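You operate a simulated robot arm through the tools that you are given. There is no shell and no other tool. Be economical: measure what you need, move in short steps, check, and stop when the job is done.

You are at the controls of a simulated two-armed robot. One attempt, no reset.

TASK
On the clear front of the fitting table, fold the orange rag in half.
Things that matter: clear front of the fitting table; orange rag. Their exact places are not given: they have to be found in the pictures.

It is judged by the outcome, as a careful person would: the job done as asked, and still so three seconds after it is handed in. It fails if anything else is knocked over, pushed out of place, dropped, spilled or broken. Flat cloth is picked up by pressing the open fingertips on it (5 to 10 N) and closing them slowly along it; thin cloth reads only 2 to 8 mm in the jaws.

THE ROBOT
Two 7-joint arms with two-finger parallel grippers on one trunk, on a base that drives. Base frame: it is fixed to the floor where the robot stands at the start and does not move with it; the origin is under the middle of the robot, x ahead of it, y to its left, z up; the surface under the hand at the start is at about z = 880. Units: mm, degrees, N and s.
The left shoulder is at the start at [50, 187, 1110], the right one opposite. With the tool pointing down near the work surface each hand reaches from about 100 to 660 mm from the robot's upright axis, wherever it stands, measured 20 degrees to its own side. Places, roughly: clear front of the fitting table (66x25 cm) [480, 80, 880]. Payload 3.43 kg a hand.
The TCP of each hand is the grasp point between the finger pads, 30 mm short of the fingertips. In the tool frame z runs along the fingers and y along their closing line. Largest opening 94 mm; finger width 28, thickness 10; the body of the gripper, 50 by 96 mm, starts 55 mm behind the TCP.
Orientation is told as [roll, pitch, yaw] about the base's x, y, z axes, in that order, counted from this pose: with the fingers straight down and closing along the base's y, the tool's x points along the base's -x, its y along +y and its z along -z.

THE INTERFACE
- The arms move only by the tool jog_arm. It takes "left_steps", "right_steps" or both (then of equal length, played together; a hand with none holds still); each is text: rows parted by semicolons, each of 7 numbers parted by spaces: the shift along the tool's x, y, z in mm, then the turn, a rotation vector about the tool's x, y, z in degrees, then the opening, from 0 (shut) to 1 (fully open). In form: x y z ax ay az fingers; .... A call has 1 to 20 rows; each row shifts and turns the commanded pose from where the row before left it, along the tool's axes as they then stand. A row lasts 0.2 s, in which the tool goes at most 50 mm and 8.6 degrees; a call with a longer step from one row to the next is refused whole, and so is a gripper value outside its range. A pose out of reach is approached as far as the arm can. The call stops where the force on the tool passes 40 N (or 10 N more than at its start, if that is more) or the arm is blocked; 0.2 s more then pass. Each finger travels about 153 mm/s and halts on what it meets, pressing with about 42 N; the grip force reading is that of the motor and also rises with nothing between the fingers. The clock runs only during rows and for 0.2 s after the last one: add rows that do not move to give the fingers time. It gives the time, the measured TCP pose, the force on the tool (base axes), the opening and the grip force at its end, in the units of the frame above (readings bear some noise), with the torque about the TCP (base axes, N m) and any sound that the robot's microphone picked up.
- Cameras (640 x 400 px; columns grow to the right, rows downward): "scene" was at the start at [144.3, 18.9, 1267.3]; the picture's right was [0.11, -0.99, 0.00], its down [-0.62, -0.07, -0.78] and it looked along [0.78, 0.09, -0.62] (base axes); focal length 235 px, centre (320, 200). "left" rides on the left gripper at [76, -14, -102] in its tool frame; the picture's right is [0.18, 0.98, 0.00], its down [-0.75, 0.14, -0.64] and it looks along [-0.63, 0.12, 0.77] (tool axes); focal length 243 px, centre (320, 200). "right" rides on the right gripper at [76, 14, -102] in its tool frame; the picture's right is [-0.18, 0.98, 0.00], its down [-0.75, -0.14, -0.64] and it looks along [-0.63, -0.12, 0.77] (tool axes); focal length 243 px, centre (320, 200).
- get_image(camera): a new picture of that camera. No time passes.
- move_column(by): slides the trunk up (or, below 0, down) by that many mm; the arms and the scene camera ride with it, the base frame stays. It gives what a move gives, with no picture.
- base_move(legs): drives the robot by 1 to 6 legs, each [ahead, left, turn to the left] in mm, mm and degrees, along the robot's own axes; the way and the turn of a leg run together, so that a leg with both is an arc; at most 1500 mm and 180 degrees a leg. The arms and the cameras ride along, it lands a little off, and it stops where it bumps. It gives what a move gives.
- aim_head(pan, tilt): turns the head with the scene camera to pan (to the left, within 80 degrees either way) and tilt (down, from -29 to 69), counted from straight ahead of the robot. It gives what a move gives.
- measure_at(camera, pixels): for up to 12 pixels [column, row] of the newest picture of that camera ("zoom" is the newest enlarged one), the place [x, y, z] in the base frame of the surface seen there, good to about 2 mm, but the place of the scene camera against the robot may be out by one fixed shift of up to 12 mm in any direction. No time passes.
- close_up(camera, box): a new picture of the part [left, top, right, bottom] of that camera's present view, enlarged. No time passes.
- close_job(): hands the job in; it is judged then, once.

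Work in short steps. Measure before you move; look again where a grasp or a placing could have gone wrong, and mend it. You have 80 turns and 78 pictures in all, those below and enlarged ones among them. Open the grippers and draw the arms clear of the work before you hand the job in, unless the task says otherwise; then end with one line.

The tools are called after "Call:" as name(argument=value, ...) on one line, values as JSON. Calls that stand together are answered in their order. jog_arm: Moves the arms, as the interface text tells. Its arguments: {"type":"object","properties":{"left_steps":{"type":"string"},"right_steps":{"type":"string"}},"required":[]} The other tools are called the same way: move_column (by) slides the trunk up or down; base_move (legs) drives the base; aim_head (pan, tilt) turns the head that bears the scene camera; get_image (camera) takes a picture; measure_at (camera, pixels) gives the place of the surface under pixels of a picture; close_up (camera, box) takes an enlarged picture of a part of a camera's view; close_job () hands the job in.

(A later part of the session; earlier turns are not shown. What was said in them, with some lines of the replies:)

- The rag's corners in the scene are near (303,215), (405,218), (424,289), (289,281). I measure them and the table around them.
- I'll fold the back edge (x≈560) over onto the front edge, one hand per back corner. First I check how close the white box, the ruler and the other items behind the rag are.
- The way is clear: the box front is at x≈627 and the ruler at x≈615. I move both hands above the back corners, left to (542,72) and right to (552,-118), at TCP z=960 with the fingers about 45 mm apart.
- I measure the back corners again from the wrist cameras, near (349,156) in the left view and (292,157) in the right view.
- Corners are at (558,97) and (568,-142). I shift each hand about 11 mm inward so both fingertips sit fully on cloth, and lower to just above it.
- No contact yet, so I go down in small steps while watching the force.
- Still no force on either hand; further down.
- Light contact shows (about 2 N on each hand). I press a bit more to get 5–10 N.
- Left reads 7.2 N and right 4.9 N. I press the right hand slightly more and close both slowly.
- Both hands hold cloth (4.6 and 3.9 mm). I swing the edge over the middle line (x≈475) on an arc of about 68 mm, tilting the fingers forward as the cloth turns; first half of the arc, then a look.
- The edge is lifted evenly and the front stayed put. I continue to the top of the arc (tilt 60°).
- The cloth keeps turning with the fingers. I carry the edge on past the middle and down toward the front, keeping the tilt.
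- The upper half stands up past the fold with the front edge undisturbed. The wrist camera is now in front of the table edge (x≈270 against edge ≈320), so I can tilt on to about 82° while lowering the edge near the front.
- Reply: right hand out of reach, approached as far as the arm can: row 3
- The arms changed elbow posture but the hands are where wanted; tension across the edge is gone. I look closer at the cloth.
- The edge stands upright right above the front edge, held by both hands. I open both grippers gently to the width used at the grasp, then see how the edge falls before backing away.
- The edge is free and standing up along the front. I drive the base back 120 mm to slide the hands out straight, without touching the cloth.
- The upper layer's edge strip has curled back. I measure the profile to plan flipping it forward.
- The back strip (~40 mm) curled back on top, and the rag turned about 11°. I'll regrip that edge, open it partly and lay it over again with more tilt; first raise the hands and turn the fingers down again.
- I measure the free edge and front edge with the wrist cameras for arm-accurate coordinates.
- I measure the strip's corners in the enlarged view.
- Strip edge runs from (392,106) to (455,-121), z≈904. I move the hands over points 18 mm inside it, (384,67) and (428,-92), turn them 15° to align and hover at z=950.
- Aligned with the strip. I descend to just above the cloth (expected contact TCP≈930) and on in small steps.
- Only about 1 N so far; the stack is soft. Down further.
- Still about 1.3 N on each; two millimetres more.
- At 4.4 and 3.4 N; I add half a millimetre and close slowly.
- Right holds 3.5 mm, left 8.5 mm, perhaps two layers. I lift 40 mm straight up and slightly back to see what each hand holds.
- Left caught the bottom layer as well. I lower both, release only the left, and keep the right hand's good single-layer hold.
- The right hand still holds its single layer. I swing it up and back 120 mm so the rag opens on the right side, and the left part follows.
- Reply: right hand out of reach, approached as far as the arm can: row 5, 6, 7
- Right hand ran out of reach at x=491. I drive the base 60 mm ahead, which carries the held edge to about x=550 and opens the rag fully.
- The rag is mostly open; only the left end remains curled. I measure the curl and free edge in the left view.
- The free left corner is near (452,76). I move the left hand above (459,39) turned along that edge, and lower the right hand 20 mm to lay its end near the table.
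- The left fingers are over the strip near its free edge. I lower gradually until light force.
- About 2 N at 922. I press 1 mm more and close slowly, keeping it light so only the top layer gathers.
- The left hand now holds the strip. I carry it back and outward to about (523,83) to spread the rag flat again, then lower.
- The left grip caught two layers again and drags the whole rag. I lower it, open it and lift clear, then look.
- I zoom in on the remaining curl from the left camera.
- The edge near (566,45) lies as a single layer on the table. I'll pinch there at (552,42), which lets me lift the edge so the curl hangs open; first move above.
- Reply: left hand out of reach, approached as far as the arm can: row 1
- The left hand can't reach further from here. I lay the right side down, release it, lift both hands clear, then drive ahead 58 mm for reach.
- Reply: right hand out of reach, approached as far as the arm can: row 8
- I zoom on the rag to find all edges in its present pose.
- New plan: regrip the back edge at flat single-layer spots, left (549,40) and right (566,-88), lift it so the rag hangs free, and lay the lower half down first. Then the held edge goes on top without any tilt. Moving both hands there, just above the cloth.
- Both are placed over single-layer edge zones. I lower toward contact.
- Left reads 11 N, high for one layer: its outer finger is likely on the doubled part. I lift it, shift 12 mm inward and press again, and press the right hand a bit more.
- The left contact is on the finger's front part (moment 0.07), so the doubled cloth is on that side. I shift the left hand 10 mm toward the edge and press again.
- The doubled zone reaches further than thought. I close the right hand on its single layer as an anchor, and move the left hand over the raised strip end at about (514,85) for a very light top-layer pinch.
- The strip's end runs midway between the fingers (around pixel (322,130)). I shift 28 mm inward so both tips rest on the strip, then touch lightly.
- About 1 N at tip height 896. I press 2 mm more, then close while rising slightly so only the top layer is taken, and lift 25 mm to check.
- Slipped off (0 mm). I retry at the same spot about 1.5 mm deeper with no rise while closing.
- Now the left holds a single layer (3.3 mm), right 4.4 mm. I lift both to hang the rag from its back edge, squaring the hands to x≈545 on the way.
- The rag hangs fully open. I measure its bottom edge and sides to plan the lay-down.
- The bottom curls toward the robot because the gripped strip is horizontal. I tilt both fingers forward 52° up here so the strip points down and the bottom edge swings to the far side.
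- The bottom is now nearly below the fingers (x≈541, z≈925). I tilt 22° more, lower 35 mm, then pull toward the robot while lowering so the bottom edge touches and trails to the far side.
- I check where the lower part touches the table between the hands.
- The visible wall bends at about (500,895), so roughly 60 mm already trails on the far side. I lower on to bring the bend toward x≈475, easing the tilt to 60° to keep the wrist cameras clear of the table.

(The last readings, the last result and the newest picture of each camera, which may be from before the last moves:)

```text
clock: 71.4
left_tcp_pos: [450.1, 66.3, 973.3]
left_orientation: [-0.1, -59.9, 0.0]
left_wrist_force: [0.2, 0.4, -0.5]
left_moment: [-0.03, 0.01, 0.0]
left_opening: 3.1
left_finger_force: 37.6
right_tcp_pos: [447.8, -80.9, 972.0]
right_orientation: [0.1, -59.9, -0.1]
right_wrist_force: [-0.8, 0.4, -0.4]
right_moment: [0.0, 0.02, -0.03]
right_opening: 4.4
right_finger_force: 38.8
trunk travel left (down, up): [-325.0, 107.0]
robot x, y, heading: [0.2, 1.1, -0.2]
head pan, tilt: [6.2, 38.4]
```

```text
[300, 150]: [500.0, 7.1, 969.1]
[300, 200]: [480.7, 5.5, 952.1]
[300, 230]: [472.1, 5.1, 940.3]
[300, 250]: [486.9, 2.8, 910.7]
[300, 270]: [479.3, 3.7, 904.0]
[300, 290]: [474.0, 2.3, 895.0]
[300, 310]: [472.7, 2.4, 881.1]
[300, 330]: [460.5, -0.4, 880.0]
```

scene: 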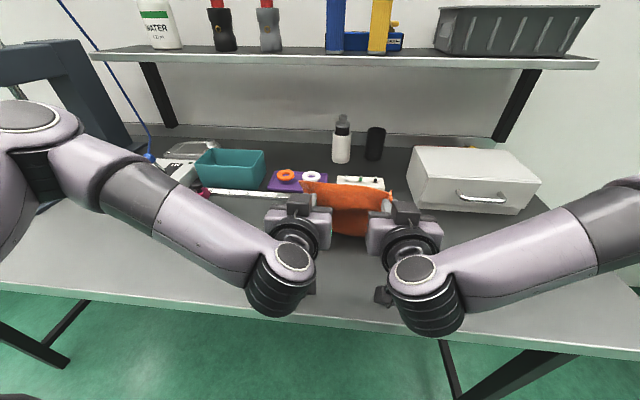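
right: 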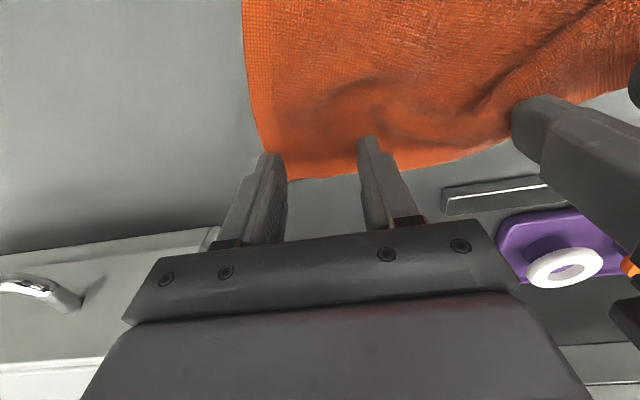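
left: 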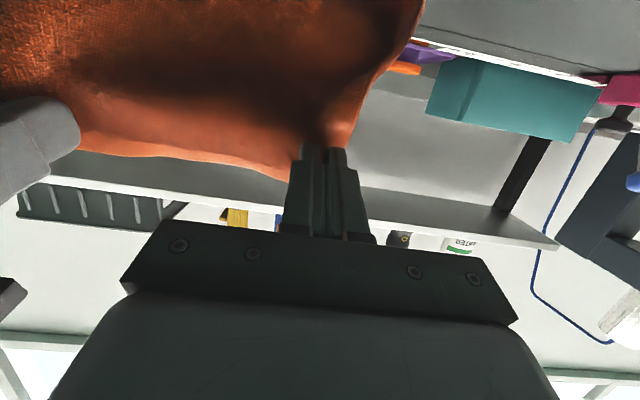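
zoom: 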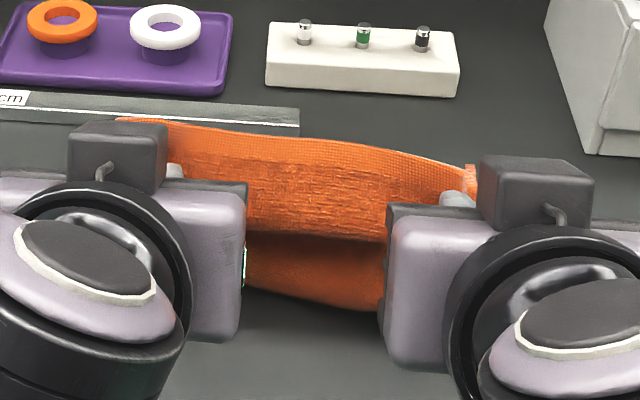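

The bend is at x≈473 with about 75 mm below and 105 mm above, so I pull 17 mm more toward the robot to centre it, then swing the held edge forward over the lower half, untilting on the way (first half).

Call:
jog_arm(left_steps="15.4 0 -10.7 0 0 0 0;0 0 0 0 0 0 0;-9.5 0 12.4 0 7.5 0 0;-8.5 0 12.7 0 7.5 0 0;-7.8 0 13 0 7.5 0 0;-7 0 13.2 0 7.5 0 0;0 0 0 0 0 0 0", right_steps="15.4 0 -10.7 0 0 0 0;0 0 0 0 0 0 0;-9.5 0 12.4 0 7.5 0 0;-8.5 0 12.7 0 7.5 0 0;-7.8 0 13 0 7.5 0 0;-7 0 13.2 0 7.5 0 0;0 0 0 0 0 0 0")

Call:
close_up(camera="scene", box=[270, 170, 430, 270])

Call:
measure_at(camera="zoom", pixels=[[300, 150], [300, 200], [300, 220], [300, 240], [300, 260], [300, 280], [300, 300], [200, 250], [450, 250]])

```text
clock: 73.0
left_tcp_pos: [490.4, 66.8, 955.0]
left_orientation: [-0.1, -30.0, 0.0]
left_wrist_force: [0.4, 0.3, 0.9]
left_moment: [-0.02, 0.0, 0.1]
left_opening: 3.1
left_finger_force: 38.2
right_tcp_pos: [489.1, -81.3, 954.4]
right_orientation: [0.1, -29.9, -0.1]
right_wrist_force: [0.3, -0.8, 0.4]
right_moment: [0.0, 0.0, 0.01]
right_opening: 4.4
right_finger_force: 38.5
trunk travel left (down, up): [-325.0, 107.0]
robot x, y, heading: [-3.8, 0.2, -0.3]
head pan, tilt: [6.2, 38.4]
```

```text
4.00 times, centred on (350, 220) of scene
```

zoom: 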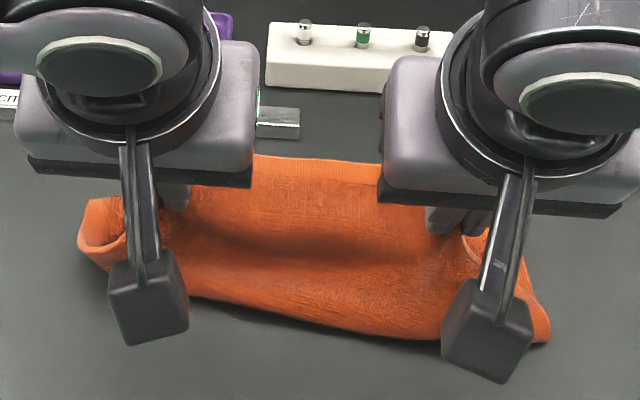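

```text
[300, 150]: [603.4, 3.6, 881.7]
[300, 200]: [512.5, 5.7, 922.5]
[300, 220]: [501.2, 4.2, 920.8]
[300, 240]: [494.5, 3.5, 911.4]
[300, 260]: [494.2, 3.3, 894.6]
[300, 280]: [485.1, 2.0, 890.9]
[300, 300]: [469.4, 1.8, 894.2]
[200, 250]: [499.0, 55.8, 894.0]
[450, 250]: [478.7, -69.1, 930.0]
```

The front bend is at about x=460 and the held edge is heading to the far side. I finish the swing and lower it.

Call:
jog_arm(left_steps="-6 0 13.4 0 7.5 0 0;-5.2 0 13.5 0 7.5 0 0;-4.4 0 13.6 0 7.5 0 0;-2 0 2 0 7.5 0 0;0 0 0 0 0 0 0", right_steps="-6 0 13.4 0 7.5 0 0;-5.2 0 13.5 0 7.5 0 0;-4.4 0 13.6 0 7.5 0 0;-2 0 2 0 7.5 0 0;0 0 0 0 0 0 0")

Call:
close_up(camera="scene", box=[260, 170, 420, 270])

Call:
get_image(camera="left")

```text
clock: 74.2
left_tcp_pos: [522.7, 65.6, 923.1]
left_orientation: [0.0, 0.1, 0.0]
left_wrist_force: [0.6, -0.4, 0.8]
left_moment: [0.02, 0.0, 0.04]
left_opening: 2.7
left_finger_force: 37.5
right_tcp_pos: [521.6, -82.8, 921.7]
right_orientation: [0.1, 0.1, 0.0]
right_wrist_force: [0.5, 0.7, 0.9]
right_moment: [0.03, -0.04, -0.01]
right_opening: 4.3
right_finger_force: 38.3
trunk travel left (down, up): [-325.0, 107.0]
robot x, y, heading: [-3.0, 1.9, 0.1]
head pan, tilt: [6.2, 38.4]
```

```text
4.00 times, centred on (340, 220) of scene
```

zoom: 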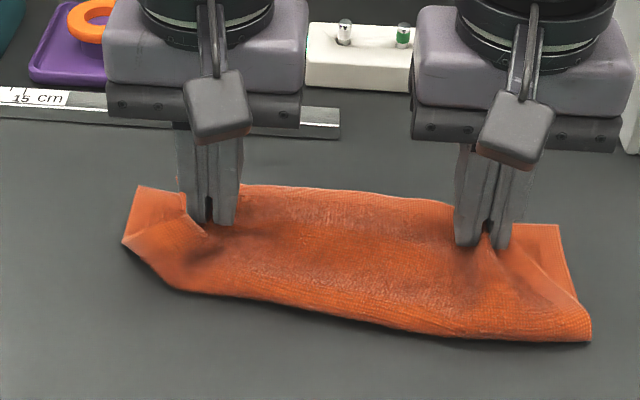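

```text
13 pictures are left
```

left: 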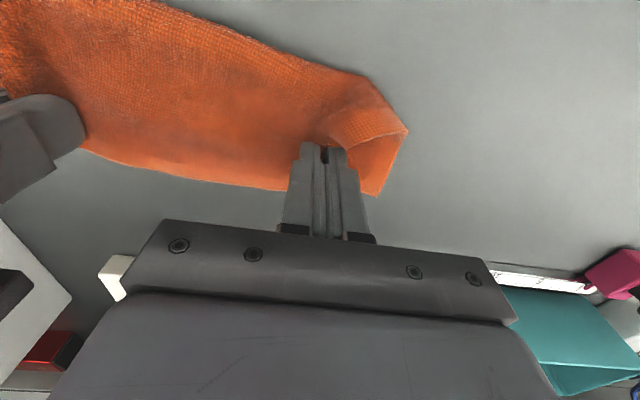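

A proper half-fold. I press lightly and open slowly so the tips spread the gathered edge, then lift away.

Call:
jog_arm(left_steps="0 2 1.5 0 0 0 0;0 0 0 0 0 0 0.08;0 0 0 0 0 0 0.16;0 0 0 0 0 0 0.24;0 0 0 0 0 0 0.32;0 0 0 0 0 0 0.4;0 0 0 0 0 0 0.44;0 0 0 0 0 0 0.44;0 0 -10 0 0 0 0.44;0 0 -30 0 0 0 0.44;0 0 -40 0 0 0 0.44;0 0 -40 0 0 0 0.44;0 0 0 0 0 0 0.44", right_steps="0 -2 1.5 0 0 0 0;0 0 0 0 0 0 0.08;0 0 0 0 0 0 0.16;0 0 0 0 0 0 0.24;0 0 0 0 0 0 0.32;0 0 0 0 0 0 0.4;0 0 0 0 0 0 0.44;0 0 0 0 0 0 0.44;0 0 -10 0 0 0 0.44;0 0 -30 0 0 0 0.44;0 0 -40 0 0 0 0.44;0 0 -40 0 0 0 0.44;0 0 0 0 0 0 0.44")

Call:
close_up(camera="scene", box=[260, 170, 420, 270])

Call:
get_image(camera="left")

```text
clock: 77.0
left_tcp_pos: [525.6, 69.0, 1038.3]
left_orientation: [-0.1, 0.0, -0.1]
left_wrist_force: [-0.8, -0.2, 0.8]
left_moment: [0.02, 0.01, -0.03]
left_opening: 41.5
left_finger_force: 0.0
right_tcp_pos: [519.8, -84.8, 1040.2]
right_orientation: [0.2, 0.1, 0.1]
right_wrist_force: [0.3, -0.2, 1.9]
right_moment: [-0.02, -0.02, 0.0]
right_opening: 41.3
right_finger_force: 0.0
trunk travel left (down, up): [-325.0, 107.0]
robot x, y, heading: [-0.1, 0.8, -0.3]
head pan, tilt: [6.2, 38.4]
```

```text
4.00 times, centred on (340, 220) of scene
```

zoom: 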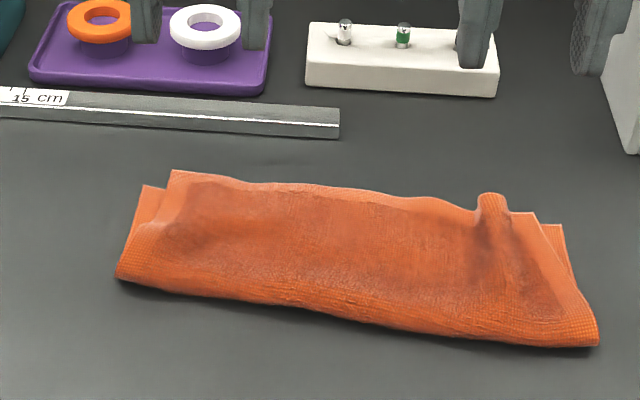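

```text
11 pictures are left
```

left: 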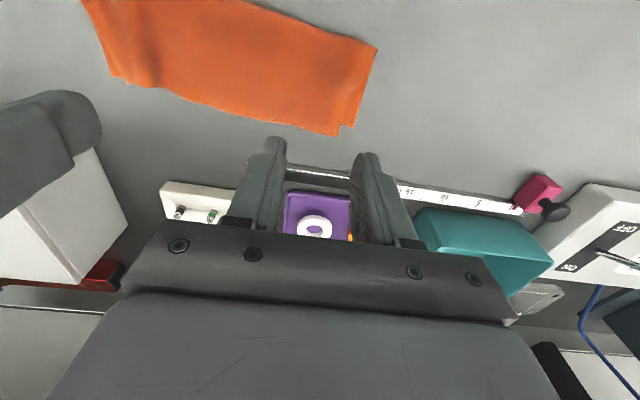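

Very good: one clean fold, with a small ridge at zoom (490,215). I measure the alignment of the layers.

Call:
measure_at(camera="zoom", pixels=[[176, 174], [146, 189], [119, 275], [596, 342], [560, 228], [533, 216], [490, 198], [490, 230], [350, 195], [340, 310], [400, 250]])

Call:
close_up(camera="left", box=[70, 0, 400, 150])

```text
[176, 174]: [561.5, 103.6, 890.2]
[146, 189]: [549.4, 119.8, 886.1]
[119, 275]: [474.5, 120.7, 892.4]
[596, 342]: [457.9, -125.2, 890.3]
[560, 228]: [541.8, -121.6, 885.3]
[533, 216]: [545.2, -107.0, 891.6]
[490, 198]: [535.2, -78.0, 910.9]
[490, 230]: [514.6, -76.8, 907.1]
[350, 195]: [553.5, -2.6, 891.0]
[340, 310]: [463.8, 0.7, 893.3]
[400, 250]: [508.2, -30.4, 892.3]
```

```text
1.94 times, centred on (235, 75) of left
```

zoom: 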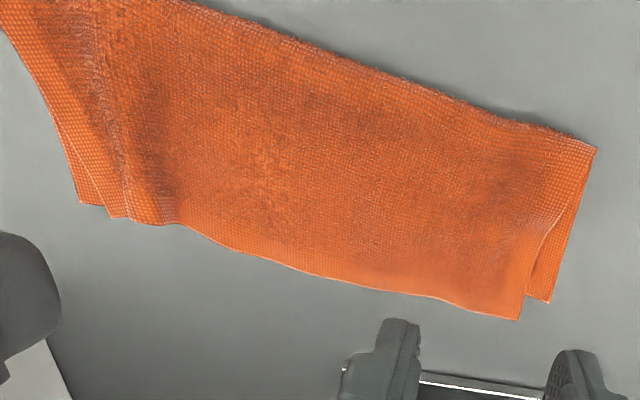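

Layer edges agree within about 12 mm; the right side is 15 mm short because of a 20 mm ridge at y≈-83. I'll straddle it with the right fingers, press lightly and open to smooth it outward.

Call:
jog_arm(right_steps="0 1.8 40 0 0 0 0.32;-3 0 40 0 0 0 0.32;0 0 28 0 0 0 0.32;0 0 6 0 0 0 0.32;0 0 3 0 0 0 0.32;0 0 0 0 0 0 0.32")

Call:
close_up(camera="scene", box=[260, 170, 420, 270])

```text
clock: 78.4
left_tcp_pos: [525.3, 69.0, 1039.5]
left_orientation: [-0.1, 0.0, -0.1]
left_wrist_force: [-0.7, 0.1, -0.4]
left_moment: [0.01, 0.01, -0.01]
left_opening: 41.4
left_finger_force: 0.0
right_tcp_pos: [525.2, -82.2, 922.7]
right_orientation: [0.0, 0.1, -0.1]
right_wrist_force: [0.0, -0.3, 0.5]
right_moment: [-0.03, 0.04, 0.0]
right_opening: 30.1
right_finger_force: 0.1
trunk travel left (down, up): [-325.0, 107.0]
robot x, y, heading: [-2.3, 0.5, 0.0]
head pan, tilt: [6.2, 38.4]
```

```text
4.00 times, centred on (340, 220) of scene
```

zoom: 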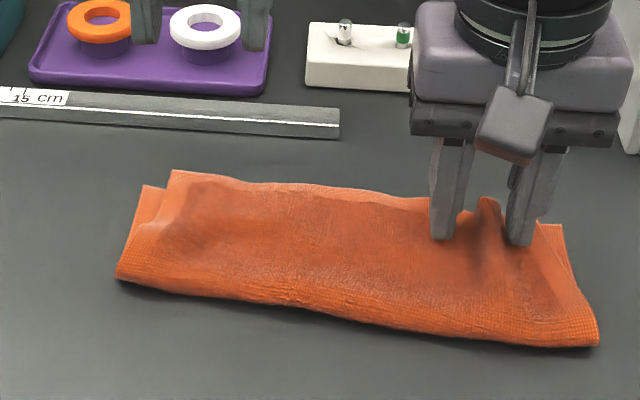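

The fingers straddle the ridge with the tips at the cloth. I press about 2.5 mm more and open while shifting outward so the outer side slides right, then lift.

Call:
jog_arm(right_steps="0 0 1.5 0 0 0 0.32;0 0 1 0 0 0 0.32;0 -2 0 0 0 0 0.36;0 -2 0 0 0 0 0.40;0 -2 0 0 0 0 0.44;0 -2 0 0 0 0 0.48;0 -2 0 0 0 0 0.52;0 0 0 0 0 0 0.52;0 0 -10 0 0 0 0.52;0 0 -40 0 0 0 0.52;0 0 -45 0 0 0 0.52;0 0 0 0 0 0 0.52")

Call:
close_up(camera="scene", box=[260, 170, 420, 270])

```text
clock: 81.0
left_tcp_pos: [526.1, 70.5, 1039.0]
left_orientation: [0.0, 0.0, 0.0]
left_wrist_force: [-0.3, 0.2, 0.7]
left_moment: [0.05, 0.02, 0.01]
left_opening: 41.6
left_finger_force: 0.0
right_tcp_pos: [525.0, -92.6, 1015.9]
right_orientation: [0.0, 0.0, -0.1]
right_wrist_force: [-0.4, 0.9, -0.1]
right_moment: [0.01, -0.01, 0.0]
right_opening: 48.9
right_finger_force: 0.1
trunk travel left (down, up): [-325.0, 107.0]
robot x, y, heading: [-2.2, 2.2, 0.2]
head pan, tilt: [6.2, 38.4]
```

```text
4.00 times, centred on (340, 220) of scene
```

zoom: 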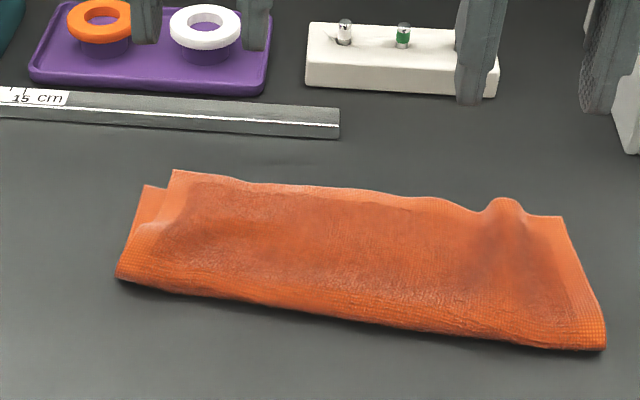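

The right corner is now aligned and the rag is folded in half, lying flat at x≈458–561. I draw both hands up and back, clear of the work.

Call:
jog_arm(left_steps="0 0 -30 0 0 0 0.5;30 15 -20 0 0 0 0.5;35 15 0 0 0 0 0.5;35 20 0 0 0 0 0.5;35 20 0 0 0 0 0.5;0 0 0 0 0 0 0.5", right_steps="0 0 -40 0 0 0 0.52;30 -15 -20 0 0 0 0.52;35 -20 0 0 0 0 0.52;35 -20 0 0 0 0 0.52;35 -20 0 0 0 0 0.52;0 0 0 0 0 0 0.52")

Call:
get_image(camera="scene")

```text
clock: 82.4
left_tcp_pos: [388.9, 140.5, 1089.4]
left_orientation: [0.0, 0.1, 0.0]
left_wrist_force: [0.3, -0.4, 0.2]
left_moment: [-0.04, -0.03, -0.01]
left_opening: 47.2
left_finger_force: 0.0
right_tcp_pos: [388.5, -164.8, 1077.6]
right_orientation: [0.0, 0.0, -0.1]
right_wrist_force: [0.0, 0.2, 0.5]
right_moment: [0.0, 0.02, -0.01]
right_opening: 49.0
right_finger_force: 0.1
trunk travel left (down, up): [-325.0, 107.0]
robot x, y, heading: [-5.5, -1.5, -0.1]
head pan, tilt: [6.2, 38.4]
```

```text
7 pictures are left
```

scene: 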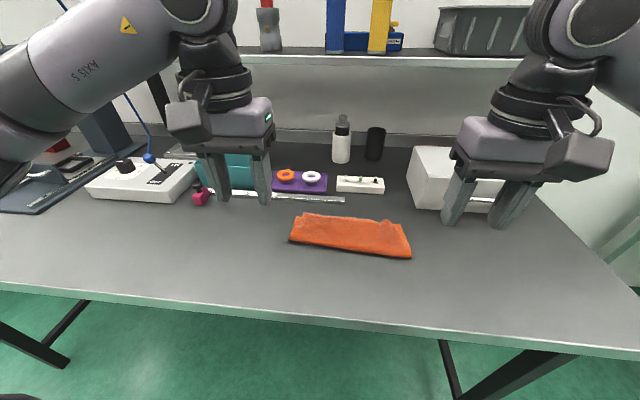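

The rag lies folded in half at the table's front. The other objects I can see are where they were, and both hands are open and clear, so I hand the job in.

Call:
close_job()

```text
The job is handed in.
```

The orange rag is folded in half on the clear front of the table; back edges match within about 12 mm, the left side is about 16 mm off, one small ripple is left near the right end, and nothing else looks moved.
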